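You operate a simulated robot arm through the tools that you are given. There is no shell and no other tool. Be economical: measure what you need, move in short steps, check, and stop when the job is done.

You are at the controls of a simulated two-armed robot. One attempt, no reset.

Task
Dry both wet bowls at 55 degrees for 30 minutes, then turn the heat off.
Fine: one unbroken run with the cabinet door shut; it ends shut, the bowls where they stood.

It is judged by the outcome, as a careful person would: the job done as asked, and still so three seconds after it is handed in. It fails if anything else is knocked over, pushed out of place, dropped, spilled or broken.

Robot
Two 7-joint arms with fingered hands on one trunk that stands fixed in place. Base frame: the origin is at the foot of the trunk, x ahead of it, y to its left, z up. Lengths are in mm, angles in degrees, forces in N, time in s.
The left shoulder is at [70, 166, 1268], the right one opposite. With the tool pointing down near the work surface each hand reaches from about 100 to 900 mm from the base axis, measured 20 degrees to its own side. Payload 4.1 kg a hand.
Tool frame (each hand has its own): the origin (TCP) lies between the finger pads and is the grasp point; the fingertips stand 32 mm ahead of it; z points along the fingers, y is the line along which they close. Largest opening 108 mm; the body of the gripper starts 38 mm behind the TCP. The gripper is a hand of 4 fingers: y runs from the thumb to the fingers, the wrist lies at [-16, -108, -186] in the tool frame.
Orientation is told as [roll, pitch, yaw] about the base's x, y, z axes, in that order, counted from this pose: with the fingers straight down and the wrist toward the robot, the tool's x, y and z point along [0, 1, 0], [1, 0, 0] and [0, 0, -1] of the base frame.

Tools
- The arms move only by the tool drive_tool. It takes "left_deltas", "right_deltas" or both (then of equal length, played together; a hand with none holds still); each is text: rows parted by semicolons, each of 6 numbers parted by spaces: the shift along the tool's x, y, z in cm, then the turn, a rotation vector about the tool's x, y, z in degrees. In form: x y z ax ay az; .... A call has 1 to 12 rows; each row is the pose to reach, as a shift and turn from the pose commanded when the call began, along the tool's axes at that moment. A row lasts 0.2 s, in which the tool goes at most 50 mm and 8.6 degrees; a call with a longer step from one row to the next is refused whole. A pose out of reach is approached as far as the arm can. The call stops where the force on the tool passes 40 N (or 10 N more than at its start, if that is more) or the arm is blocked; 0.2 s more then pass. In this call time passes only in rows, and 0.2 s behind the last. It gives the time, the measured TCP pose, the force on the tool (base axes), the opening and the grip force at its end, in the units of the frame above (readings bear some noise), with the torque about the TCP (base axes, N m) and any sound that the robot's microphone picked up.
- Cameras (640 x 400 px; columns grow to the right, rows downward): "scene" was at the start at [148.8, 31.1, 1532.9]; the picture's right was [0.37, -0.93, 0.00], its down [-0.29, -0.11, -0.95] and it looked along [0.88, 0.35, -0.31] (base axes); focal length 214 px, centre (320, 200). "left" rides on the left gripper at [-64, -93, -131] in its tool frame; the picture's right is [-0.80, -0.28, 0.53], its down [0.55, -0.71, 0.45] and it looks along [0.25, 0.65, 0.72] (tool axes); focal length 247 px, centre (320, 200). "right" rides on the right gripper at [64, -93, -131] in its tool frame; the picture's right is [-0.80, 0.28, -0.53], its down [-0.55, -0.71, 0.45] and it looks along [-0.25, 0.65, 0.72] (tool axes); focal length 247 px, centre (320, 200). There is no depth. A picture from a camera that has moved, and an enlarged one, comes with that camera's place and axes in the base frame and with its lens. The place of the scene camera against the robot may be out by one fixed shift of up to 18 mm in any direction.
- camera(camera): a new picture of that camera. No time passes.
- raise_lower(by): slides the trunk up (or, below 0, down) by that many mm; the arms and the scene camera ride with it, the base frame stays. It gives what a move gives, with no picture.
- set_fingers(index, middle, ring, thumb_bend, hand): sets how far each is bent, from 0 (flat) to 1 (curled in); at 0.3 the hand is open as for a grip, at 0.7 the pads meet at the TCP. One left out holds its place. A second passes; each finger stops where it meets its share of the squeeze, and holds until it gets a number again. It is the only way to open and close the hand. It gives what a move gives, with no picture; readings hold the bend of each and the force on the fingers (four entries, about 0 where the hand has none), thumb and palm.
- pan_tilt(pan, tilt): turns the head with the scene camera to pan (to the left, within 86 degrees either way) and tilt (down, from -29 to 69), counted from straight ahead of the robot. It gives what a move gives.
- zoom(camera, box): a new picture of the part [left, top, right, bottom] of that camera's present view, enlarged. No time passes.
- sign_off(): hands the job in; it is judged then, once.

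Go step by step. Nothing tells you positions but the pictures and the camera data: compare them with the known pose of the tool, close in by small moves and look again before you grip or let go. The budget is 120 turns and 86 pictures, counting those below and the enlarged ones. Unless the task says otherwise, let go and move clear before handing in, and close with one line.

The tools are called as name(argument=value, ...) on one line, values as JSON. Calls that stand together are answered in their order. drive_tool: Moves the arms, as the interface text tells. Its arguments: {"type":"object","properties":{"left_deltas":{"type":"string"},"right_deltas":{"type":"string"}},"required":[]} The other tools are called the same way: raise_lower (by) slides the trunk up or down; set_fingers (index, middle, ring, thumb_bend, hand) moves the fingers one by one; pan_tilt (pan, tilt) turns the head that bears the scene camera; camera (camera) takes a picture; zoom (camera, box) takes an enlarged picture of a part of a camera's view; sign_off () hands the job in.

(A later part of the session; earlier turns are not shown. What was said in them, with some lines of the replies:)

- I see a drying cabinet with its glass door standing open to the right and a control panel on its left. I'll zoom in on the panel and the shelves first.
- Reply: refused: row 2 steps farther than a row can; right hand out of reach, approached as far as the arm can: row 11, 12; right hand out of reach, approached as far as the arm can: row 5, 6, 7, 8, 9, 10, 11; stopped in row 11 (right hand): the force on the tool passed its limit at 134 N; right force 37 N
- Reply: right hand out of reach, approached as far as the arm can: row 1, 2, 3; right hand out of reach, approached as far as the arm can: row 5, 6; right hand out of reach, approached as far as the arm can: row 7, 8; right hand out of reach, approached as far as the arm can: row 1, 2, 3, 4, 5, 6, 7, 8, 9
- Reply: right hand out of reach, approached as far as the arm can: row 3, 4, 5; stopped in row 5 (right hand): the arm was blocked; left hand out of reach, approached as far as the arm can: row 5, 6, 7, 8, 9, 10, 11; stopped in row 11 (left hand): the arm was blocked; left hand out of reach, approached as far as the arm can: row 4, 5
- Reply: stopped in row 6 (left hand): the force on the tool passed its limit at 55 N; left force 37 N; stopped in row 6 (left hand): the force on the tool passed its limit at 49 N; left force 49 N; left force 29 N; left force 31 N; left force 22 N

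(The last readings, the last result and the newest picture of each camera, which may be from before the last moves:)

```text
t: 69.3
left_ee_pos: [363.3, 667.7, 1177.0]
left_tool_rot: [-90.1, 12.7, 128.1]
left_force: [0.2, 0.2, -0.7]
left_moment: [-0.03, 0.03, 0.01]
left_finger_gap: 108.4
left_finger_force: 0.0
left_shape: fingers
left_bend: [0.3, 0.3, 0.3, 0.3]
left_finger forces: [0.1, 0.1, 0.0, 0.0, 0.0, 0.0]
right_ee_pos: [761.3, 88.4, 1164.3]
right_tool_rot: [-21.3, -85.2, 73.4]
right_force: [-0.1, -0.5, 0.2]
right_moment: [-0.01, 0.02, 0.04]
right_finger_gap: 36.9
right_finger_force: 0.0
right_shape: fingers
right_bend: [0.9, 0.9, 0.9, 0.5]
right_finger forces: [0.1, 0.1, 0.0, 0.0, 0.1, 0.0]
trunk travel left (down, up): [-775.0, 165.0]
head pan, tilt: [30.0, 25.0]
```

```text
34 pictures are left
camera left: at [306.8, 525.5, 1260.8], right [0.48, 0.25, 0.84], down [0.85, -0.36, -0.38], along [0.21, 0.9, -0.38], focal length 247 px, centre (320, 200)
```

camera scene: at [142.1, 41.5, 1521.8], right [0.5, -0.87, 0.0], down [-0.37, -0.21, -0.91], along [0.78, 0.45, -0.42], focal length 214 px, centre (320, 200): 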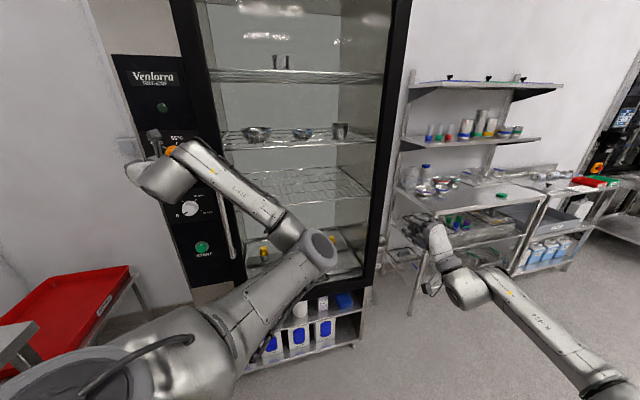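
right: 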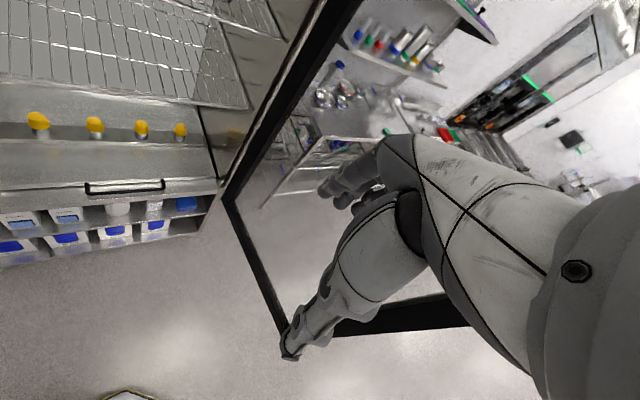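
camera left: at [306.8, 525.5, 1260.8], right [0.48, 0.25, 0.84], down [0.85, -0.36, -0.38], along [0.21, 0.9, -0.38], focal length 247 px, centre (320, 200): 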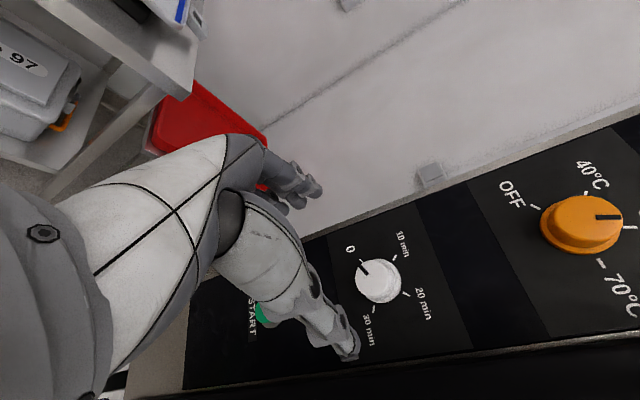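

drive_tool(left_deltas="0 -0.3 4 0 0 0; 0 -0.3 8 0 0 0; 0 -0.3 10.5 0 0 0; 0 -0.3 11.8 0 0 0")

set_fingers(hand="left", index=0.7, middle=0.7, ring=0.7, thumb_bend=0.7)

zoom(camera="left", box=[240, 150, 440, 350])

```text
t: 70.3
left_ee_pos: [458.5, 738.5, 1177.4]
left_tool_rot: [-90.0, 12.5, 128.2]
left_force: [0.2, -0.3, -0.1]
left_moment: [0.0, -0.03, -0.01]
left_finger_gap: 108.3
left_finger_force: 0.0
left_shape: fingers
left_bend: [0.3, 0.3, 0.3, 0.3]
left_finger forces: [0.0, 0.1, 0.0, 0.1, 0.1, 0.0]
right_ee_pos: [761.8, 88.6, 1164.4]
right_tool_rot: [-21.0, -85.1, 73.2]
right_force: [0.4, 0.0, -0.1]
right_moment: [0.01, 0.0, 0.02]
right_finger_gap: 37.0
right_finger_force: 0.1
right_shape: fingers
right_bend: [0.9, 0.9, 0.9, 0.5]
right_finger forces: [0.0, 0.0, 0.0, 0.0, 0.0, 0.0]
trunk travel left (down, up): [-775.0, 165.0]
head pan, tilt: [30.0, 25.0]
```

```text
t: 71.3
left_ee_pos: [454.9, 740.1, 1175.0]
left_tool_rot: [-89.9, 12.8, 128.3]
left_force: [-16.4, 12.1, -4.9]
left_moment: [-0.03, 0.2, 0.73]
left_finger_gap: 31.7
left_finger_force: 15.8
left_shape: fingers
left_bend: [0.56, 0.53, 0.65, 0.64]
left_finger forces: [11.0, 9.3, 5.7, 0.0, 5.9, 0.0]
right_ee_pos: [759.5, 91.0, 1164.5]
right_tool_rot: [-23.4, -85.0, 75.4]
right_force: [0.5, -0.1, 0.4]
right_moment: [0.02, 0.0, 0.01]
right_finger_gap: 36.6
right_finger_force: 0.0
right_shape: fingers
right_bend: [0.9, 0.9, 0.9, 0.5]
right_finger forces: [0.0, 0.0, 0.0, 0.0, 0.1, 0.0]
trunk travel left (down, up): [-775.0, 165.0]
head pan, tilt: [30.0, 25.0]
```

```text
2.00 times, centred on (340, 250) of left
camera zoom: at [398.2, 599.1, 1259.8], right [0.48, 0.25, 0.84], down [0.85, -0.36, -0.38], along [0.21, 0.9, -0.39], focal length 494 px, centre (280, 100)
```

zoom: 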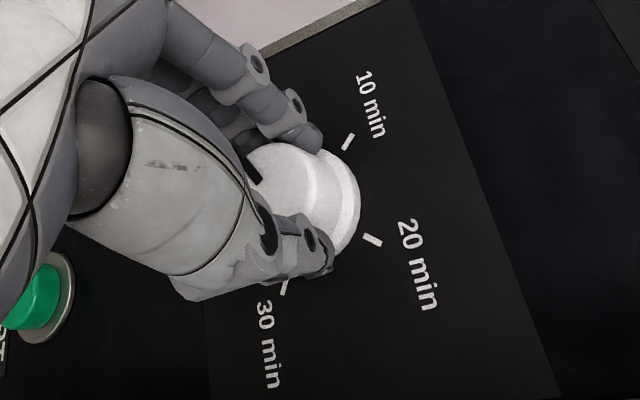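

drive_tool(left_deltas="0 0 0 0 0 8.5; 0 0 0 0 0 17; 0 0 0 0 0 25.5; 0 0 0 0 0 34; 0 0 0 0 0 42.5; 0 0 0 0 0 51; 0 0 0 0 0 59.5; 0 0 0 0 0 68; 0 0 0 0 0 76.5; 0 0 0 0 0 85; 0 0 0 0 0 93.5; 0 0 0 0 0 102")

drive_tool(left_deltas="0 0 0 0 0 8.5; 0 0 0 0 0 17; 0 0 0 0 0 25.5; 0 0 0 0 0 34")

zoom(camera="scene", box=[150, 160, 230, 260])

```text
t: 73.9
left_ee_pos: [458.8, 737.8, 1176.7]
left_tool_rot: [-82.5, -89.6, 120.6]
left_force: [-7.0, -3.6, -14.3]
left_moment: [-0.49, 0.42, 0.06]
left_finger_gap: 27.5
left_finger_force: 12.5
left_shape: fingers
left_bend: [0.68, 0.6, 0.68, 0.58]
left_finger forces: [1.8, 0.4, 5.9, 0.0, 16.7, 0.0]
right_ee_pos: [762.7, 89.6, 1163.6]
right_tool_rot: [-21.7, -85.0, 74.0]
right_force: [0.3, -0.6, -0.2]
right_moment: [0.01, 0.0, 0.0]
right_finger_gap: 36.9
right_finger_force: 0.1
right_shape: fingers
right_bend: [0.9, 0.9, 0.9, 0.5]
right_finger forces: [0.1, 0.1, 0.1, 0.0, 0.1, 0.1]
trunk travel left (down, up): [-775.0, 165.0]
head pan, tilt: [30.0, 25.0]
```

```text
t: 74.9
left_ee_pos: [455.6, 738.5, 1177.2]
left_tool_rot: [90.0, -56.5, -51.8]
left_force: [-12.2, -6.2, -16.9]
left_moment: [-0.64, 0.55, 0.39]
left_finger_gap: 35.1
left_finger_force: 11.2
left_shape: fingers
left_bend: [0.67, 0.61, 0.7, 0.56]
left_finger forces: [3.6, 0.0, 0.0, 0.1, 19.8, 0.0]
right_ee_pos: [760.1, 91.7, 1165.5]
right_tool_rot: [-22.3, -85.0, 74.6]
right_force: [0.2, 0.3, -1.0]
right_moment: [0.03, -0.01, -0.04]
right_finger_gap: 36.6
right_finger_force: 0.2
right_shape: fingers
right_bend: [0.9, 0.9, 0.9, 0.5]
right_finger forces: [0.1, 0.1, 0.0, 0.0, 0.0, 0.0]
trunk travel left (down, up): [-775.0, 165.0]
head pan, tilt: [30.0, 25.0]
```

```text
4.00 times, centred on (190, 210) of scene
camera zoom: at [140.0, 44.8, 1521.9], right [0.5, -0.87, 0.0], down [-0.36, -0.21, -0.91], along [0.79, 0.45, -0.42], focal length 858 px, centre (840, 160)
```

zoom: 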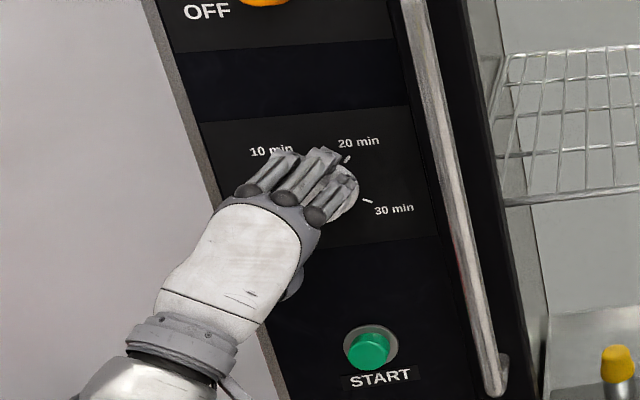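

Timer is turned partway; I'll release, back off and look at the pointer.

set_fingers(hand="left", index=0.3, middle=0.3, ring=0.3, thumb_bend=0.3)

drive_tool(left_deltas="0 0 -4 0 0 0; 0 0 -8 0 0 0")

zoom(camera="scene", box=[150, 120, 230, 260])

```text
t: 75.9
left_ee_pos: [458.6, 737.0, 1179.0]
left_tool_rot: [90.1, -56.5, -51.9]
left_force: [-0.4, -0.3, 0.1]
left_moment: [-0.02, -0.01, 0.03]
left_finger_gap: 108.0
left_finger_force: 0.0
left_shape: fingers
left_bend: [0.3, 0.3, 0.3, 0.3]
left_finger forces: [0.1, 0.1, 0.0, 0.0, 0.1, 0.0]
right_ee_pos: [760.8, 89.4, 1163.9]
right_tool_rot: [-21.5, -85.1, 73.6]
right_force: [-0.7, -0.4, 0.0]
right_moment: [0.0, -0.02, -0.05]
right_finger_gap: 36.9
right_finger_force: 0.0
right_shape: fingers
right_bend: [0.9, 0.9, 0.9, 0.5]
right_finger forces: [0.1, 0.1, 0.0, 0.0, 0.0, 0.0]
trunk travel left (down, up): [-775.0, 165.0]
head pan, tilt: [30.0, 25.0]
```

```text
t: 76.5
left_ee_pos: [393.5, 686.7, 1179.1]
left_tool_rot: [90.2, -56.5, -52.1]
left_force: [0.6, -0.5, 0.1]
left_moment: [0.0, 0.01, 0.0]
left_finger_gap: 108.1
left_finger_force: 0.0
left_shape: fingers
left_bend: [0.3, 0.3, 0.3, 0.3]
left_finger forces: [0.0, 0.1, 0.0, 0.1, 0.0, 0.0]
right_ee_pos: [760.2, 88.9, 1165.3]
right_tool_rot: [-21.9, -85.0, 74.0]
right_force: [0.3, 0.5, 0.6]
right_moment: [-0.01, 0.01, 0.01]
right_finger_gap: 36.8
right_finger_force: 0.0
right_shape: fingers
right_bend: [0.9, 0.9, 0.9, 0.5]
right_finger forces: [0.0, 0.0, 0.0, 0.1, 0.0, 0.0]
trunk travel left (down, up): [-775.0, 165.0]
head pan, tilt: [30.0, 25.0]
```

```text
2.86 times, centred on (190, 190) of scene
camera zoom: at [140.4, 41.8, 1522.0], right [0.5, -0.87, 0.0], down [-0.37, -0.21, -0.91], along [0.79, 0.45, -0.42], focal length 613 px, centre (691, 229)
```

zoom: 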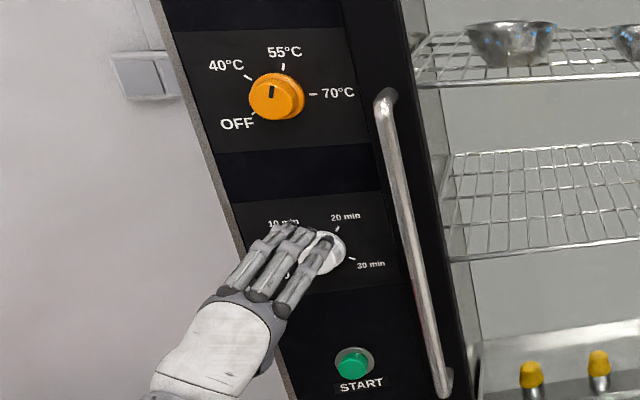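

zoom(camera="left", box=[310, 200, 430, 350])

```text
2.67 times, centred on (370, 275) of left
camera zoom: at [292.2, 603.5, 1066.1], right [0.73, -0.07, -0.67], down [-0.17, 0.94, -0.28], along [0.66, 0.32, 0.68], focal length 659 px, centre (187, 0)
```

zoom: 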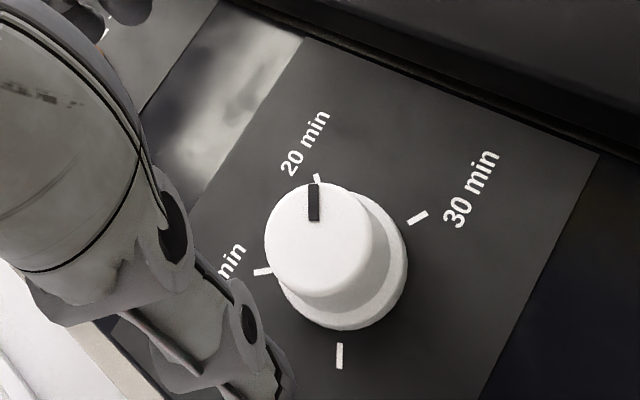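

drive_tool(left_deltas="-0.1 0 0 0 0 -8; -0.2 0.1 0 0 0 -16; -0.3 0.2 0 0 0 -24; -0.4 0.25 0 0 0 -32; -0.4 0.25 0 0 0 -40; -0.4 0.25 0 0 0 -48; -0.4 0.25 0 0 0 -56; -0.4 0.25 0 0 0 -64; -0.4 0.25 4 0 0 -64; -0.4 0.25 8 0 0 -64")

set_fingers(hand="left", index=0.7, middle=0.7, ring=0.7, thumb_bend=0.7)

drive_tool(left_deltas="0 0 0 0 0 8; 0 0 0 0 0 16; 0 0 0 0 0 24; 0 0 0 0 0 32; 0 0 0 0 0 40; 0 0 0 0 0 48; 0 0 0 0 0 56")

zoom(camera="left", box=[250, 180, 410, 340])

```text
t: 78.7
left_ee_pos: [461.3, 734.3, 1176.7]
left_tool_rot: [-89.8, -59.4, 128.0]
left_force: [-0.2, -0.6, 0.2]
left_moment: [0.02, 0.03, 0.0]
left_finger_gap: 108.5
left_finger_force: 0.0
left_shape: fingers
left_bend: [0.3, 0.3, 0.3, 0.3]
left_finger forces: [0.1, 0.0, 0.0, 0.1, 0.0, 0.0]
right_ee_pos: [762.6, 89.9, 1162.7]
right_tool_rot: [-20.8, -85.0, 73.0]
right_force: [-0.1, -0.6, -0.2]
right_moment: [0.01, -0.04, -0.02]
right_finger_gap: 36.9
right_finger_force: 0.1
right_shape: fingers
right_bend: [0.9, 0.9, 0.9, 0.5]
right_finger forces: [0.1, 0.0, 0.0, 0.1, 0.0, 0.0]
trunk travel left (down, up): [-775.0, 165.0]
head pan, tilt: [30.0, 25.0]
```

```text
t: 79.7
left_ee_pos: [459.8, 732.9, 1179.4]
left_tool_rot: [-90.3, -59.4, 128.5]
left_force: [-0.7, 5.6, 9.8]
left_moment: [0.38, -0.17, 0.17]
left_finger_gap: 16.4
left_finger_force: 12.9
left_shape: fingers
left_bend: [0.7, 0.61, 0.61, 0.62]
left_finger forces: [0.1, 9.7, 8.1, 0.0, 8.0, 0.0]
right_ee_pos: [762.1, 88.5, 1165.3]
right_tool_rot: [-21.8, -85.2, 74.0]
right_force: [0.9, -0.4, 0.1]
right_moment: [0.0, 0.0, -0.02]
right_finger_gap: 36.9
right_finger_force: 0.1
right_shape: fingers
right_bend: [0.9, 0.9, 0.9, 0.5]
right_finger forces: [0.1, 0.1, 0.0, 0.0, 0.0, 0.0]
trunk travel left (down, up): [-775.0, 165.0]
head pan, tilt: [30.0, 25.0]
```

```text
t: 81.2
left_ee_pos: [462.9, 731.2, 1174.1]
left_tool_rot: [88.8, -70.2, -51.0]
left_force: [-2.6, -20.8, -15.0]
left_moment: [-0.74, 0.32, -0.25]
left_finger_gap: 25.2
left_finger_force: 15.9
left_shape: fingers
left_bend: [0.7, 0.66, 0.67, 0.58]
left_finger forces: [0.0, 5.5, 3.1, 0.1, 23.5, 0.0]
right_ee_pos: [763.8, 87.9, 1164.7]
right_tool_rot: [-21.4, -85.0, 73.5]
right_force: [-0.6, -0.4, 0.1]
right_moment: [0.02, -0.04, -0.03]
right_finger_gap: 36.8
right_finger_force: 0.1
right_shape: fingers
right_bend: [0.9, 0.9, 0.9, 0.5]
right_finger forces: [0.1, 0.0, 0.0, 0.0, 0.1, 0.0]
trunk travel left (down, up): [-775.0, 165.0]
head pan, tilt: [30.0, 25.0]
stopped in row 7 (left hand): the force on the tool passed its limit at 42 N (the readings are from after the stop); the commanded pose is now the measured one
```

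```text
2.50 times, centred on (330, 260) of left
camera zoom: at [375.7, 626.2, 1066.2], right [0.82, -0.19, -0.54], down [-0.11, 0.87, -0.48], along [0.56, 0.46, 0.69], focal length 617 px, centre (295, 50)
```

zoom: 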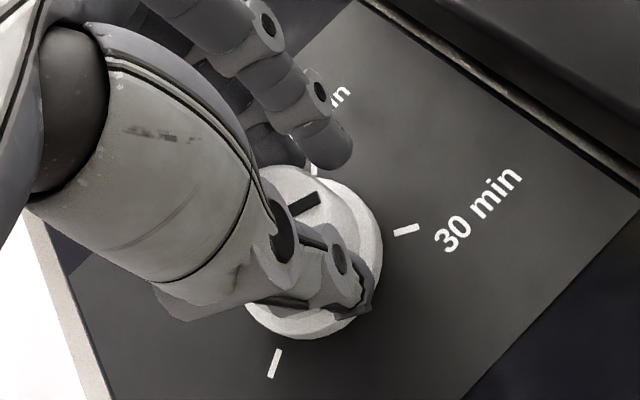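

set_fingers(hand="left", index=0.3, middle=0.3, ring=0.3, thumb_bend=0.3)

drive_tool(left_deltas="0 0 -4 0 0 0; 0 0 -8 0 0 0; 0 0 -11 0 0 0")

zoom(camera="scene", box=[150, 120, 230, 260])

zoom(camera="left", box=[310, 200, 430, 350])

```text
t: 82.2
left_ee_pos: [461.1, 733.1, 1176.3]
left_tool_rot: [89.2, -70.3, -51.3]
left_force: [-0.4, 0.0, -0.3]
left_moment: [-0.02, 0.0, 0.0]
left_finger_gap: 108.1
left_finger_force: 0.1
left_shape: fingers
left_bend: [0.3, 0.3, 0.3, 0.3]
left_finger forces: [0.0, 0.0, 0.0, 0.0, 0.0, 0.0]
right_ee_pos: [760.6, 88.9, 1164.6]
right_tool_rot: [-21.5, -85.1, 73.5]
right_force: [-0.2, -0.4, 0.2]
right_moment: [0.0, -0.02, -0.03]
right_finger_gap: 36.9
right_finger_force: 0.2
right_shape: fingers
right_bend: [0.9, 0.9, 0.9, 0.5]
right_finger forces: [0.0, 0.0, 0.1, 0.0, 0.0, 0.0]
trunk travel left (down, up): [-775.0, 165.0]
head pan, tilt: [30.0, 25.0]
```

```text
t: 83.0
left_ee_pos: [373.2, 664.7, 1176.3]
left_tool_rot: [89.3, -70.1, -51.4]
left_force: [-0.4, -0.4, 0.3]
left_moment: [0.02, 0.0, 0.01]
left_finger_gap: 108.2
left_finger_force: 0.0
left_shape: fingers
left_bend: [0.3, 0.3, 0.3, 0.3]
left_finger forces: [0.0, 0.0, 0.0, 0.0, 0.0, 0.0]
right_ee_pos: [761.0, 88.3, 1163.3]
right_tool_rot: [-21.6, -85.1, 73.8]
right_force: [0.6, -0.2, 0.3]
right_moment: [0.0, 0.02, -0.01]
right_finger_gap: 36.9
right_finger_force: 0.1
right_shape: fingers
right_bend: [0.9, 0.9, 0.9, 0.5]
right_finger forces: [0.1, 0.1, 0.0, 0.0, 0.0, 0.0]
trunk travel left (down, up): [-775.0, 165.0]
head pan, tilt: [30.0, 25.0]
```

```text
2.86 times, centred on (190, 190) of scene
camera zoom: at [141.2, 42.2, 1521.9], right [0.5, -0.87, 0.0], down [-0.37, -0.21, -0.91], along [0.79, 0.45, -0.42], focal length 613 px, centre (691, 229)
```

zoom: 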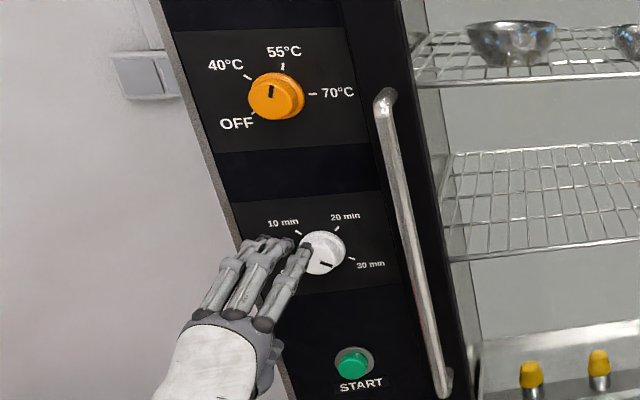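

```text
2.67 times, centred on (370, 275) of left
camera zoom: at [287.0, 559.7, 1068.8], right [0.82, -0.19, -0.54], down [-0.11, 0.87, -0.48], along [0.56, 0.45, 0.69], focal length 659 px, centre (187, 0)
```

zoom: 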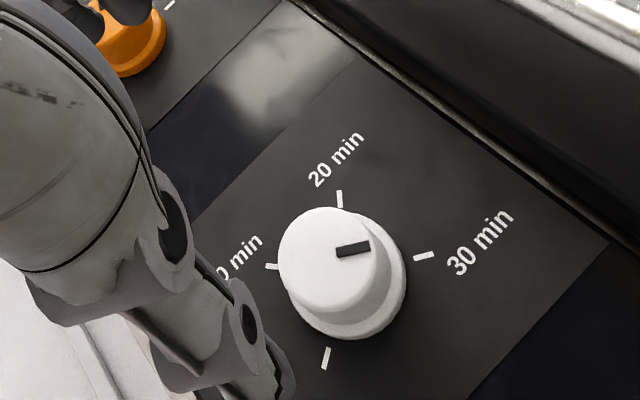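

drive_tool(left_deltas="-1.4 -3.8 0 0 0 -7; -2.8 -7.7 0 0 0 -14; -4.2 -11.5 0 0 0 -20; -5.6 -15.4 0 0 0 -20")

set_fingers(hand="left", index=0.7, middle=0.7, ring=0.7, thumb_bend=0.7)

camera(camera="left")

```text
t: 84.0
left_ee_pos: [373.6, 664.9, 1011.9]
left_tool_rot: [-42.8, -89.6, 80.8]
left_force: [-0.5, 0.9, -0.7]
left_moment: [-0.02, -0.02, -0.04]
left_finger_gap: 108.4
left_finger_force: 0.0
left_shape: fingers
left_bend: [0.3, 0.3, 0.3, 0.3]
left_finger forces: [0.0, 0.0, 0.1, 0.0, 0.0, 0.0]
right_ee_pos: [761.8, 89.2, 1164.2]
right_tool_rot: [-21.4, -85.0, 73.6]
right_force: [-0.3, -0.4, 0.5]
right_moment: [-0.03, 0.01, 0.0]
right_finger_gap: 36.8
right_finger_force: 0.0
right_shape: fingers
right_bend: [0.9, 0.9, 0.9, 0.5]
right_finger forces: [0.0, 0.0, 0.0, 0.0, 0.0, 0.0]
trunk travel left (down, up): [-775.0, 165.0]
head pan, tilt: [30.0, 25.0]
```

```text
t: 85.0
left_ee_pos: [374.5, 665.6, 1011.6]
left_tool_rot: [-30.7, -89.6, 68.7]
left_force: [0.3, 0.2, 0.2]
left_moment: [0.02, 0.02, -0.03]
left_finger_gap: 3.5
left_finger_force: 0.1
left_shape: fingers
left_bend: [0.7, 0.7, 0.7, 0.7]
left_finger forces: [0.1, 0.0, 0.0, 0.0, 0.0, 0.0]
right_ee_pos: [762.2, 88.3, 1163.9]
right_tool_rot: [-21.3, -85.1, 73.5]
right_force: [-0.9, 0.3, 0.1]
right_moment: [0.01, 0.0, -0.01]
right_finger_gap: 36.8
right_finger_force: 0.1
right_shape: fingers
right_bend: [0.9, 0.9, 0.9, 0.5]
right_finger forces: [0.1, 0.0, 0.1, 0.0, 0.1, 0.0]
trunk travel left (down, up): [-775.0, 165.0]
head pan, tilt: [30.0, 25.0]
```

```text
26 pictures are left
camera left: at [309.8, 532.4, 920.0], right [0.91, -0.3, -0.28], down [0.01, 0.7, -0.71], along [0.41, 0.64, 0.65], focal length 247 px, centre (320, 200)
```

left: 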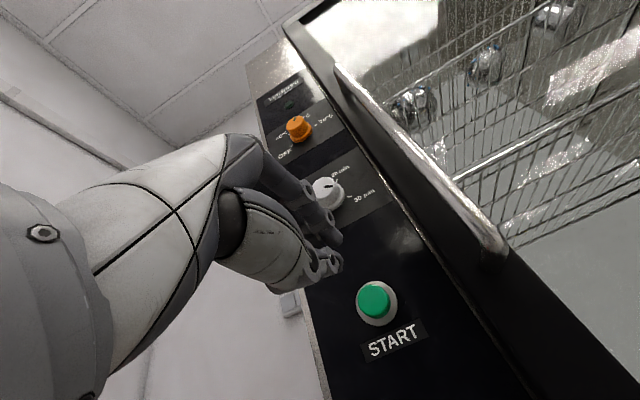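

drive_tool(left_deltas="0.9 -0.5 4 0 0 0; 0.9 -0.5 8 0 0 0; 0.9 -0.5 10 0 0 0; 0.9 -0.5 11 0 0 0; 0.9 -0.5 11.7 0 0 0; 0.9 -0.5 12.4 0 0 0; 0.9 -0.5 13 0 0 0; 0.9 -0.5 13.6 0 0 0")

zoom(camera="scene", box=[130, 80, 230, 280])

```text
t: 86.5
left_ee_pos: [460.6, 743.3, 1007.2]
left_tool_rot: [-52.5, -89.7, 90.6]
left_force: [-72.1, -69.8, -20.4]
left_moment: [-1.01, 1.02, 0.11]
left_finger_gap: 1.1
left_finger_force: 58.4
left_shape: fingers
left_bend: [0.7, 0.71, 0.7, 0.71]
left_finger forces: [0.0, 11.3, 0.0, 0.0, 105.3, 0.0]
right_ee_pos: [756.4, 85.1, 1168.0]
right_tool_rot: [-24.3, -85.4, 76.4]
right_force: [0.6, -0.6, -1.1]
right_moment: [0.0, -0.02, 0.04]
right_finger_gap: 37.1
right_finger_force: 0.1
right_shape: fingers
right_bend: [0.9, 0.9, 0.9, 0.5]
right_finger forces: [0.0, 0.0, 0.1, 0.0, 0.0, 0.0]
trunk travel left (down, up): [-775.0, 165.0]
head pan, tilt: [30.0, 25.0]
heard: click
stopped in row 7 (left hand): the force on the tool passed its limit at 45 N (the readings are from after the stop); the commanded pose is now the measured one
```

```text
2.00 times, centred on (180, 180) of scene
camera zoom: at [134.4, 36.2, 1522.5], right [0.5, -0.87, 0.0], down [-0.36, -0.21, -0.91], along [0.79, 0.46, -0.42], focal length 429 px, centre (600, 240)
```

zoom: 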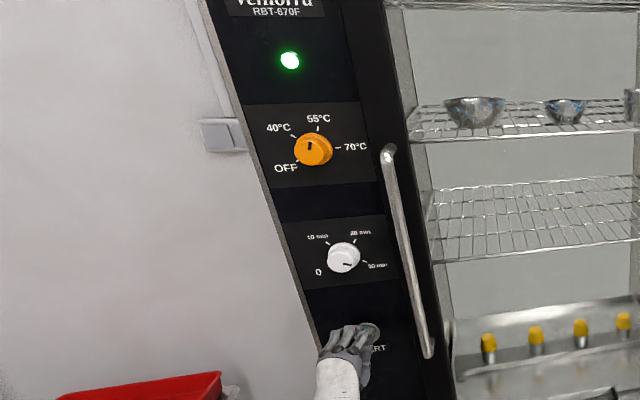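

drive_tool(left_deltas="0 0 -4 0 0 0; 0 0 -8 0 0 0; 0 0 -12 0 0 0")

set_fingers(hand="left", index=0.3, middle=0.3, ring=0.3, thumb_bend=0.3)

zoom(camera="scene", box=[130, 80, 230, 280])

```text
t: 87.3
left_ee_pos: [371.7, 671.8, 1005.9]
left_tool_rot: [-27.1, -89.5, 65.0]
left_force: [1.0, 0.2, 0.1]
left_moment: [0.02, -0.02, -0.02]
left_finger_gap: 3.0
left_finger_force: 0.1
left_shape: fingers
left_bend: [0.7, 0.7, 0.7, 0.7]
left_finger forces: [0.1, 0.0, 0.1, 0.1, 0.0, 0.0]
right_ee_pos: [762.3, 89.1, 1163.0]
right_tool_rot: [-21.4, -85.1, 73.6]
right_force: [0.3, -1.3, -0.3]
right_moment: [0.01, 0.01, 0.01]
right_finger_gap: 37.0
right_finger_force: 0.1
right_shape: fingers
right_bend: [0.9, 0.9, 0.9, 0.5]
right_finger forces: [0.0, 0.0, 0.1, 0.0, 0.0, 0.0]
trunk travel left (down, up): [-775.0, 165.0]
head pan, tilt: [30.0, 25.0]
```

```text
t: 88.3
left_ee_pos: [372.5, 673.6, 1005.8]
left_tool_rot: [-26.1, -89.5, 64.2]
left_force: [0.5, 0.2, 0.0]
left_moment: [-0.02, -0.01, -0.03]
left_finger_gap: 108.3
left_finger_force: 0.0
left_shape: fingers
left_bend: [0.3, 0.3, 0.3, 0.3]
left_finger forces: [0.0, 0.0, 0.0, 0.0, 0.0, 0.0]
right_ee_pos: [762.4, 89.1, 1163.8]
right_tool_rot: [-21.4, -85.1, 73.6]
right_force: [-0.3, -1.1, -0.2]
right_moment: [0.0, 0.0, 0.0]
right_finger_gap: 37.0
right_finger_force: 0.0
right_shape: fingers
right_bend: [0.9, 0.9, 0.9, 0.5]
right_finger forces: [0.1, 0.0, 0.0, 0.1, 0.0, 0.0]
trunk travel left (down, up): [-775.0, 165.0]
head pan, tilt: [30.0, 25.0]
```

```text
2.00 times, centred on (180, 180) of scene
camera zoom: at [141.8, 42.7, 1521.8], right [0.5, -0.87, 0.0], down [-0.37, -0.21, -0.91], along [0.78, 0.45, -0.42], focal length 429 px, centre (600, 240)
```

zoom: 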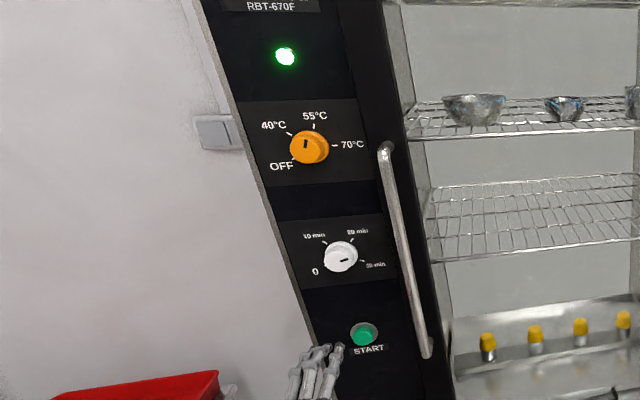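

drive_tool(left_deltas="0 4.5 0 0 0 0; 0 9 0 0 0 0; 0 13.5 0 0 0 5; 0 18 0 0 0 12; 0 22.5 0 0 0 19; 0 27 0 0 0 26; 0 31.5 0 0 0 32; 0 36 0 0 0 38")

drive_tool(left_deltas="0 0 0 0 0 0; 0 0 0 0 0 0; 0 0 0 0 0 0; 0 0 0 0 0 0; 0 0 0 0 0 0; 0 0 0 0 0 0; 0 0 0 0 0 0; 0 0 0 0 0 0; 0 0 0 0 0 0; 0 0 0 0 0 0; 0 0 0 0 0 0; 0 0 0 0 0 0")

zoom(camera="scene", box=[130, 80, 230, 280])

```text
t: 90.1
left_ee_pos: [370.7, 676.2, 1365.6]
left_tool_rot: [89.3, -52.2, -51.4]
left_force: [0.1, -0.6, 0.5]
left_moment: [0.01, 0.03, 0.03]
left_finger_gap: 108.2
left_finger_force: 0.1
left_shape: fingers
left_bend: [0.3, 0.3, 0.3, 0.3]
left_finger forces: [0.0, 0.0, 0.1, 0.1, 0.0, 0.0]
right_ee_pos: [760.8, 88.9, 1164.6]
right_tool_rot: [-21.8, -85.1, 74.0]
right_force: [0.3, 0.1, -0.4]
right_moment: [0.01, 0.03, 0.01]
right_finger_gap: 37.0
right_finger_force: 0.2
right_shape: fingers
right_bend: [0.9, 0.9, 0.9, 0.5]
right_finger forces: [0.1, 0.0, 0.0, 0.1, 0.1, 0.1]
trunk travel left (down, up): [-775.0, 165.0]
head pan, tilt: [30.0, 25.0]
```

```text
t: 92.7
left_ee_pos: [371.4, 675.2, 1363.8]
left_tool_rot: [89.3, -52.1, -51.5]
left_force: [-0.3, -1.3, -1.0]
left_moment: [0.02, -0.03, -0.04]
left_finger_gap: 108.4
left_finger_force: 0.1
left_shape: fingers
left_bend: [0.3, 0.3, 0.3, 0.3]
left_finger forces: [0.0, 0.0, 0.1, 0.0, 0.1, 0.0]
right_ee_pos: [761.6, 89.5, 1164.7]
right_tool_rot: [-21.4, -85.2, 73.6]
right_force: [-0.3, 0.1, 0.7]
right_moment: [0.0, -0.02, -0.01]
right_finger_gap: 36.6
right_finger_force: 0.0
right_shape: fingers
right_bend: [0.9, 0.9, 0.9, 0.5]
right_finger forces: [0.0, 0.0, 0.1, 0.1, 0.1, 0.0]
trunk travel left (down, up): [-775.0, 165.0]
head pan, tilt: [30.0, 25.0]
```

```text
2.00 times, centred on (180, 180) of scene
camera zoom: at [141.9, 42.8, 1521.8], right [0.5, -0.87, 0.0], down [-0.37, -0.21, -0.91], along [0.78, 0.45, -0.42], focal length 429 px, centre (600, 240)
```

zoom: 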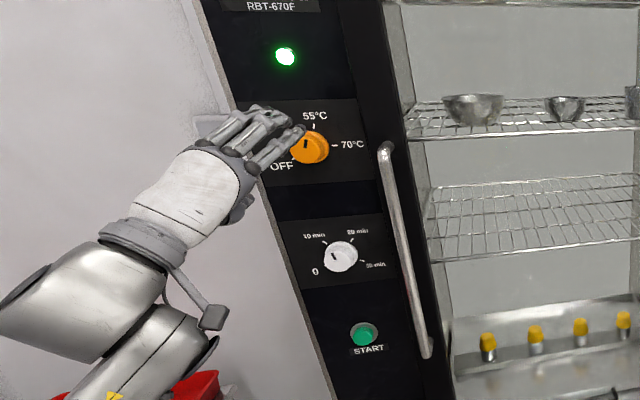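

drive_tool(left_deltas="0 0 0 0 0 0; 0 0 0 0 0 0; 0 0 0 0 0 0; 0 0 0 0 0 0; 0 0 0 0 0 0; 0 0 0 0 0 0; 0 0 0 0 0 0; 0 0 0 0 0 0; 0 0 0 0 0 0; 0 0 0 0 0 0; 0 0 0 0 0 0; 0 0 0 0 0 0")

drive_tool(left_deltas="0 0 0 0 0 0; 0 0 0 0 0 0; 0 0 0 0 0 0; 0 0 0 0 0 0; 0 0 0 0 0 0; 0 0 0 0 0 0; 0 0 0 0 0 0; 0 0 0 0 0 0; 0 0 0 0 0 0; 0 0 0 0 0 0; 0 0 0 0 0 0; 0 0 0 0 0 0")

zoom(camera="scene", box=[130, 80, 230, 280])

```text
t: 95.3
left_ee_pos: [372.3, 675.2, 1363.9]
left_tool_rot: [89.4, -52.2, -51.4]
left_force: [-0.2, -0.8, 0.1]
left_moment: [0.04, 0.04, -0.01]
left_finger_gap: 108.6
left_finger_force: 0.1
left_shape: fingers
left_bend: [0.3, 0.3, 0.3, 0.3]
left_finger forces: [0.0, 0.0, 0.0, 0.1, 0.0, 0.0]
right_ee_pos: [760.9, 88.9, 1163.2]
right_tool_rot: [-21.5, -85.1, 73.6]
right_force: [-0.7, -0.4, -0.1]
right_moment: [0.01, -0.02, 0.02]
right_finger_gap: 36.8
right_finger_force: 0.2
right_shape: fingers
right_bend: [0.9, 0.9, 0.9, 0.5]
right_finger forces: [0.1, 0.0, 0.1, 0.0, 0.0, 0.0]
trunk travel left (down, up): [-775.0, 165.0]
head pan, tilt: [30.0, 25.0]
```

```text
t: 97.9
left_ee_pos: [372.3, 677.1, 1363.0]
left_tool_rot: [89.3, -52.2, -51.4]
left_force: [-0.3, 0.6, -0.3]
left_moment: [0.02, 0.04, 0.0]
left_finger_gap: 108.4
left_finger_force: 0.0
left_shape: fingers
left_bend: [0.3, 0.3, 0.3, 0.3]
left_finger forces: [0.0, 0.1, 0.1, 0.0, 0.0, 0.0]
right_ee_pos: [761.5, 88.8, 1164.1]
right_tool_rot: [-21.5, -85.1, 73.7]
right_force: [-0.1, 1.3, 0.3]
right_moment: [-0.03, 0.01, 0.02]
right_finger_gap: 36.8
right_finger_force: 0.1
right_shape: fingers
right_bend: [0.9, 0.9, 0.9, 0.5]
right_finger forces: [0.0, 0.1, 0.0, 0.1, 0.1, 0.0]
trunk travel left (down, up): [-775.0, 165.0]
head pan, tilt: [30.0, 25.0]
```

```text
2.00 times, centred on (180, 180) of scene
camera zoom: at [141.9, 42.8, 1521.8], right [0.5, -0.87, 0.0], down [-0.37, -0.21, -0.91], along [0.78, 0.45, -0.42], focal length 429 px, centre (600, 240)
```

zoom: 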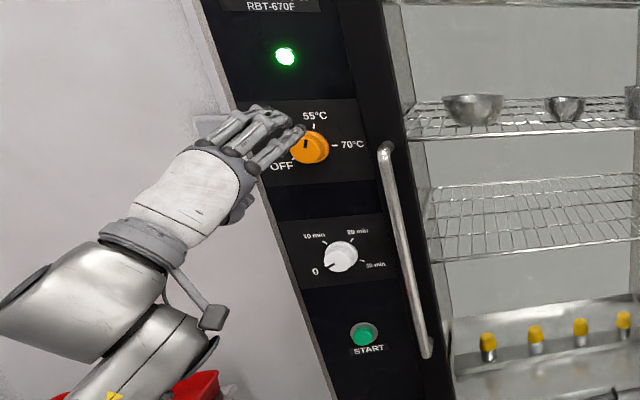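

drive_tool(left_deltas="0 0 0 0 0 0; 0 0 0 0 0 0; 0 0 0 0 0 0; 0 0 0 0 0 0; 0 0 0 0 0 0; 0 0 0 0 0 0; 0 0 0 0 0 0; 0 0 0 0 0 0; 0 0 0 0 0 0; 0 0 0 0 0 0; 0 0 0 0 0 0; 0 0 0 0 0 0")

zoom(camera="scene", box=[150, 90, 210, 240])

```text
t: 100.5
left_ee_pos: [372.4, 674.5, 1363.8]
left_tool_rot: [89.3, -52.2, -51.3]
left_force: [-0.1, -0.5, -0.3]
left_moment: [-0.05, -0.01, 0.01]
left_finger_gap: 108.3
left_finger_force: 0.0
left_shape: fingers
left_bend: [0.3, 0.3, 0.3, 0.3]
left_finger forces: [0.1, 0.0, 0.1, 0.1, 0.0, 0.0]
right_ee_pos: [762.4, 88.7, 1165.0]
right_tool_rot: [-21.3, -85.2, 73.5]
right_force: [-1.3, -0.1, -0.6]
right_moment: [0.02, -0.04, 0.02]
right_finger_gap: 37.0
right_finger_force: 0.0
right_shape: fingers
right_bend: [0.9, 0.9, 0.9, 0.5]
right_finger forces: [0.0, 0.0, 0.0, 0.1, 0.0, 0.0]
trunk travel left (down, up): [-775.0, 165.0]
head pan, tilt: [30.0, 25.0]
```

```text
2.67 times, centred on (180, 165) of scene
camera zoom: at [141.9, 42.8, 1521.8], right [0.5, -0.87, 0.0], down [-0.37, -0.21, -0.91], along [0.78, 0.45, -0.42], focal length 572 px, centre (693, 293)
```

zoom: 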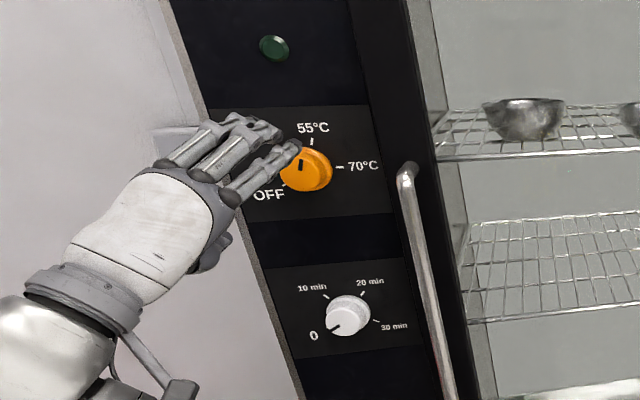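

drive_tool(left_deltas="-0.5 0.4 4 0 0 0; -0.6 0.4 8 0 0 0; -0.6 0.4 10.7 0 0 0")

set_fingers(hand="left", index=0.7, middle=0.7, ring=0.7, thumb_bend=0.7)

drive_tool(left_deltas="0 0 0 0 0 -8.5; 0 0 0 0 0 -17; 0 0 0 0 0 -25.5; 0 0 0 0 0 -34; 0 0 0 0 0 -42.5; 0 0 0 0 0 -51; 0 0 0 0 0 -59.5; 0 0 0 0 0 -68; 0 0 0 0 0 -76.5")

zoom(camera="left", box=[250, 180, 410, 340])

```text
t: 101.3
left_ee_pos: [462.4, 737.4, 1363.2]
left_tool_rot: [89.1, -52.2, -51.4]
left_force: [0.3, 0.3, 0.8]
left_moment: [0.01, 0.02, -0.02]
left_finger_gap: 108.5
left_finger_force: 0.0
left_shape: fingers
left_bend: [0.3, 0.3, 0.3, 0.3]
left_finger forces: [0.0, 0.0, 0.0, 0.1, 0.1, 0.0]
right_ee_pos: [761.7, 89.1, 1163.6]
right_tool_rot: [-21.3, -85.1, 73.4]
right_force: [0.8, -0.4, -0.7]
right_moment: [-0.02, -0.02, 0.02]
right_finger_gap: 36.7
right_finger_force: 0.1
right_shape: fingers
right_bend: [0.9, 0.9, 0.9, 0.5]
right_finger forces: [0.1, 0.0, 0.0, 0.1, 0.0, 0.0]
trunk travel left (down, up): [-775.0, 165.0]
head pan, tilt: [30.0, 25.0]
```

```text
t: 102.3
left_ee_pos: [461.2, 738.1, 1361.2]
left_tool_rot: [89.1, -52.3, -51.3]
left_force: [-5.1, 0.4, -9.2]
left_moment: [-0.33, 0.21, 0.17]
left_finger_gap: 31.5
left_finger_force: 12.5
left_shape: fingers
left_bend: [0.68, 0.65, 0.69, 0.56]
left_finger forces: [1.2, 5.7, 0.8, 0.0, 18.0, 0.0]
right_ee_pos: [761.4, 89.3, 1164.0]
right_tool_rot: [-21.7, -85.0, 73.9]
right_force: [0.7, -0.2, -0.2]
right_moment: [0.0, 0.03, 0.01]
right_finger_gap: 36.7
right_finger_force: 0.1
right_shape: fingers
right_bend: [0.9, 0.9, 0.9, 0.5]
right_finger forces: [0.1, 0.0, 0.1, 0.0, 0.0, 0.0]
trunk travel left (down, up): [-775.0, 165.0]
head pan, tilt: [30.0, 25.0]
```

```text
t: 104.3
left_ee_pos: [457.7, 735.1, 1366.9]
left_tool_rot: [-89.8, -51.2, 127.9]
left_force: [-7.9, 7.1, 17.9]
left_moment: [0.61, -0.28, 0.46]
left_finger_gap: 21.6
left_finger_force: 17.4
left_shape: fingers
left_bend: [0.65, 0.59, 0.61, 0.62]
left_finger forces: [4.4, 14.2, 8.9, 0.0, 7.1, 0.1]
right_ee_pos: [759.7, 88.4, 1165.9]
right_tool_rot: [-22.8, -85.2, 75.2]
right_force: [0.3, -0.1, 0.9]
right_moment: [0.05, -0.02, -0.02]
right_finger_gap: 37.1
right_finger_force: 0.0
right_shape: fingers
right_bend: [0.9, 0.9, 0.9, 0.5]
right_finger forces: [0.0, 0.0, 0.1, 0.0, 0.0, 0.0]
trunk travel left (down, up): [-775.0, 165.0]
head pan, tilt: [30.0, 25.0]
```

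```text
2.50 times, centred on (330, 260) of left
camera zoom: at [419.9, 569.2, 1335.1], right [0.91, -0.3, 0.28], down [0.36, 0.26, -0.9], along [0.2, 0.92, 0.35], focal length 617 px, centre (295, 50)
```

zoom: 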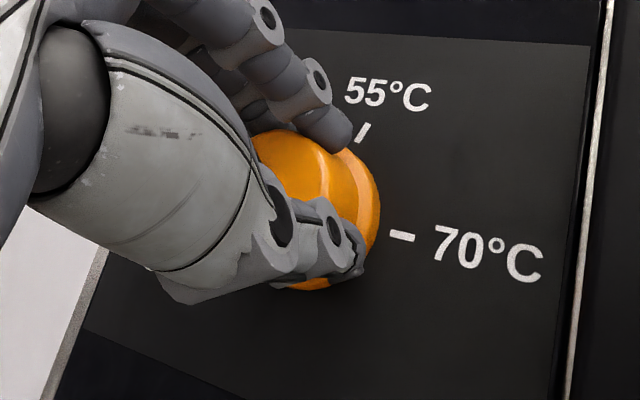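

drive_tool(left_deltas="-0.2 0.2 0 0 0 -8.5; -0.2 0.2 0 0 0 -17; -0.2 0.2 0 0 0 -25.5; -0.2 0.2 0 0 0 -34; -0.2 0.2 0 0 0 -42.5; -0.2 0.2 0 0 0 -51; -0.2 0.2 0 0 0 -59.5; -0.2 0.2 0 0 0 -66")

set_fingers(hand="left", index=0.3, middle=0.3, ring=0.3, thumb_bend=0.3)

drive_tool(left_deltas="0 0 -4 0 0 0; 0 0 -8 0 0 0; 0 0 -12 0 0 0")

camera(camera="left")

```text
t: 106.1
left_ee_pos: [451.3, 740.4, 1371.2]
left_tool_rot: [-90.1, 15.0, 128.3]
left_force: [-24.4, 19.0, 24.6]
left_moment: [0.79, -0.22, 1.15]
left_finger_gap: 23.4
left_finger_force: 26.1
left_shape: fingers
left_bend: [0.62, 0.56, 0.61, 0.65]
left_finger forces: [16.0, 17.6, 6.8, 0.1, 11.5, 0.0]
right_ee_pos: [754.4, 92.0, 1169.5]
right_tool_rot: [-26.2, -85.2, 78.4]
right_force: [0.7, 0.9, -0.1]
right_moment: [0.03, 0.0, 0.01]
right_finger_gap: 36.7
right_finger_force: 0.1
right_shape: fingers
right_bend: [0.9, 0.9, 0.9, 0.5]
right_finger forces: [0.1, 0.1, 0.1, 0.0, 0.0, 0.0]
trunk travel left (down, up): [-775.0, 165.0]
head pan, tilt: [30.0, 25.0]
```

```text
t: 107.1
left_ee_pos: [463.5, 735.9, 1366.1]
left_tool_rot: [-89.5, 14.6, 128.2]
left_force: [-0.6, 0.8, -0.5]
left_moment: [0.0, 0.0, -0.02]
left_finger_gap: 108.0
left_finger_force: 0.1
left_shape: fingers
left_bend: [0.3, 0.3, 0.3, 0.3]
left_finger forces: [0.1, 0.1, 0.1, 0.1, 0.0, 0.1]
right_ee_pos: [762.6, 87.7, 1162.5]
right_tool_rot: [-21.0, -85.1, 73.1]
right_force: [0.3, 0.4, 0.1]
right_moment: [0.0, 0.0, 0.02]
right_finger_gap: 36.8
right_finger_force: 0.1
right_shape: fingers
right_bend: [0.9, 0.9, 0.9, 0.5]
right_finger forces: [0.0, 0.0, 0.1, 0.0, 0.0, 0.0]
trunk travel left (down, up): [-775.0, 165.0]
head pan, tilt: [30.0, 25.0]
```

```text
t: 107.9
left_ee_pos: [366.3, 659.8, 1368.1]
left_tool_rot: [-89.6, 14.6, 128.1]
left_force: [-0.7, -0.2, 1.0]
left_moment: [-0.03, 0.03, -0.01]
left_finger_gap: 108.4
left_finger_force: 0.1
left_shape: fingers
left_bend: [0.3, 0.3, 0.3, 0.3]
left_finger forces: [0.1, 0.0, 0.1, 0.0, 0.1, 0.0]
right_ee_pos: [761.9, 88.3, 1164.0]
right_tool_rot: [-21.9, -85.1, 73.9]
right_force: [-0.2, -0.6, -0.1]
right_moment: [0.01, 0.0, -0.02]
right_finger_gap: 36.8
right_finger_force: 0.1
right_shape: fingers
right_bend: [0.9, 0.9, 0.9, 0.5]
right_finger forces: [0.0, 0.0, 0.0, 0.1, 0.1, 0.0]
trunk travel left (down, up): [-775.0, 165.0]
head pan, tilt: [30.0, 25.0]
```

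```text
19 pictures are left
camera left: at [307.6, 522.3, 1455.0], right [0.47, 0.28, 0.84], down [0.86, -0.37, -0.35], along [0.22, 0.89, -0.41], focal length 247 px, centre (320, 200)
```

left: 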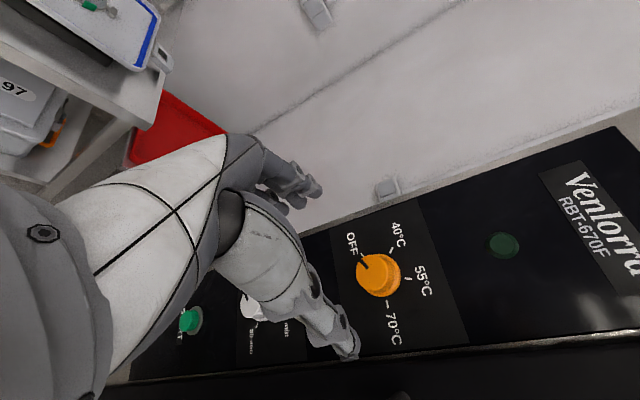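

zoom(camera="left", box=[330, 210, 450, 350])

drive_tool(left_deltas="0 0 -4 0 0 0; 0 0 -8 0 0 0; 0 0 -8 0 0 8; 0 0 -8 0 0 16; 0 0 -8 0 0 24; 0 0 -8 0 0 32; 0 0 -8 0 0 40; 0 0 -8 0 0 48; 0 0 -8 0 0 56; 0 0 -8 0 0 64")

camera(camera="scene")

zoom(camera="scene", box=[130, 100, 230, 210])

```text
2.86 times, centred on (390, 280) of left
camera zoom: at [307.6, 522.3, 1455.0], right [0.47, 0.28, 0.84], down [0.86, -0.37, -0.35], along [0.22, 0.89, -0.41], focal length 706 px, centre (120, -29)
```

zoom: 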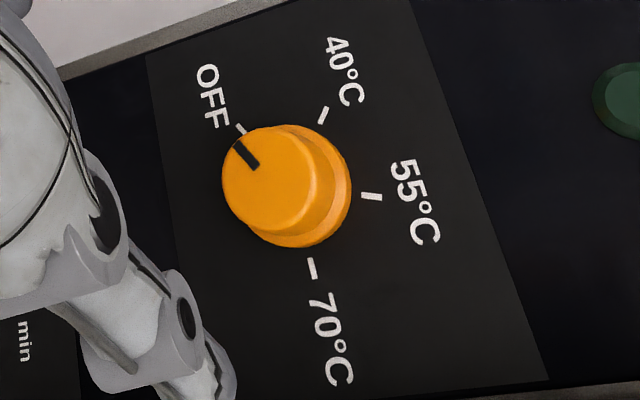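

```text
t: 110.1
left_ee_pos: [304.5, 615.0, 1367.9]
left_tool_rot: [-89.4, -49.3, 127.4]
left_force: [0.7, 0.7, 0.3]
left_moment: [-0.01, 0.02, -0.03]
left_finger_gap: 108.5
left_finger_force: 0.1
left_shape: fingers
left_bend: [0.3, 0.3, 0.3, 0.3]
left_finger forces: [0.1, 0.0, 0.1, 0.1, 0.0, 0.0]
left hand out of reach, approached as far as the arm can: row 3, 4, 5, 6, 7, 8
right_ee_pos: [761.5, 89.3, 1163.6]
right_tool_rot: [-21.7, -85.0, 73.8]
right_force: [-0.3, 0.4, -0.3]
right_moment: [-0.01, 0.0, 0.01]
right_finger_gap: 36.8
right_finger_force: 0.1
right_shape: fingers
right_bend: [0.9, 0.9, 0.9, 0.5]
right_finger forces: [0.1, 0.1, 0.0, 0.0, 0.0, 0.0]
trunk travel left (down, up): [-775.0, 165.0]
head pan, tilt: [30.0, 25.0]
```

```text
17 pictures are left
camera scene: at [142.2, 43.7, 1521.8], right [0.5, -0.87, 0.0], down [-0.37, -0.21, -0.91], along [0.79, 0.45, -0.42], focal length 214 px, centre (320, 200)
```

scene: 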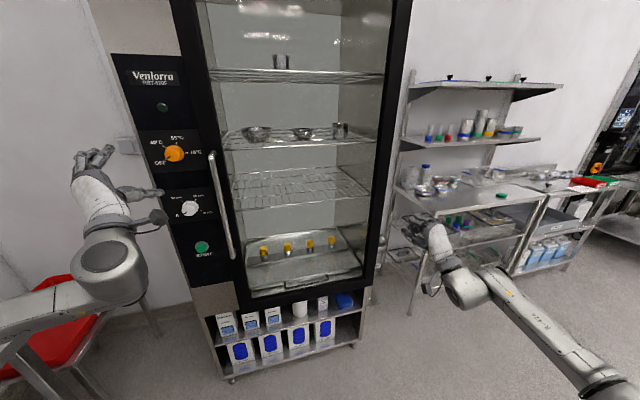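

```text
3.64 times, centred on (180, 155) of scene
camera zoom: at [142.2, 43.7, 1521.8], right [0.5, -0.87, 0.0], down [-0.37, -0.21, -0.91], along [0.79, 0.45, -0.42], focal length 780 px, centre (829, 364)
```

zoom: 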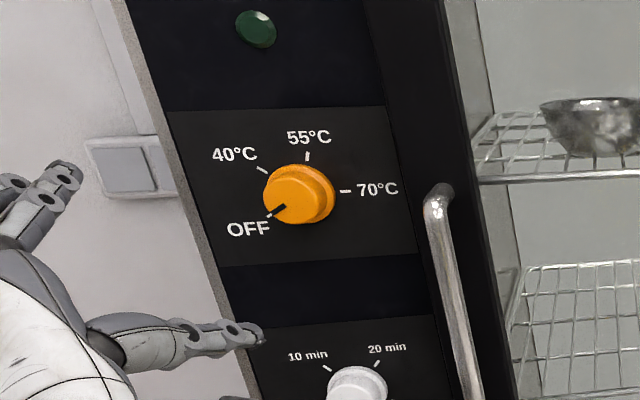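

The heat dial points to OFF, the timer is back at 0 and the lamp is out. The door is shut, the bowls are dry and haven't moved, and both hands are clear.

sign_off()

```text
The job is handed in.
```

Both bowls went through one unbroken 30-minute run at 55 °C with the door shut. The heat is now off, the door is still shut and the bowls are where they stood.
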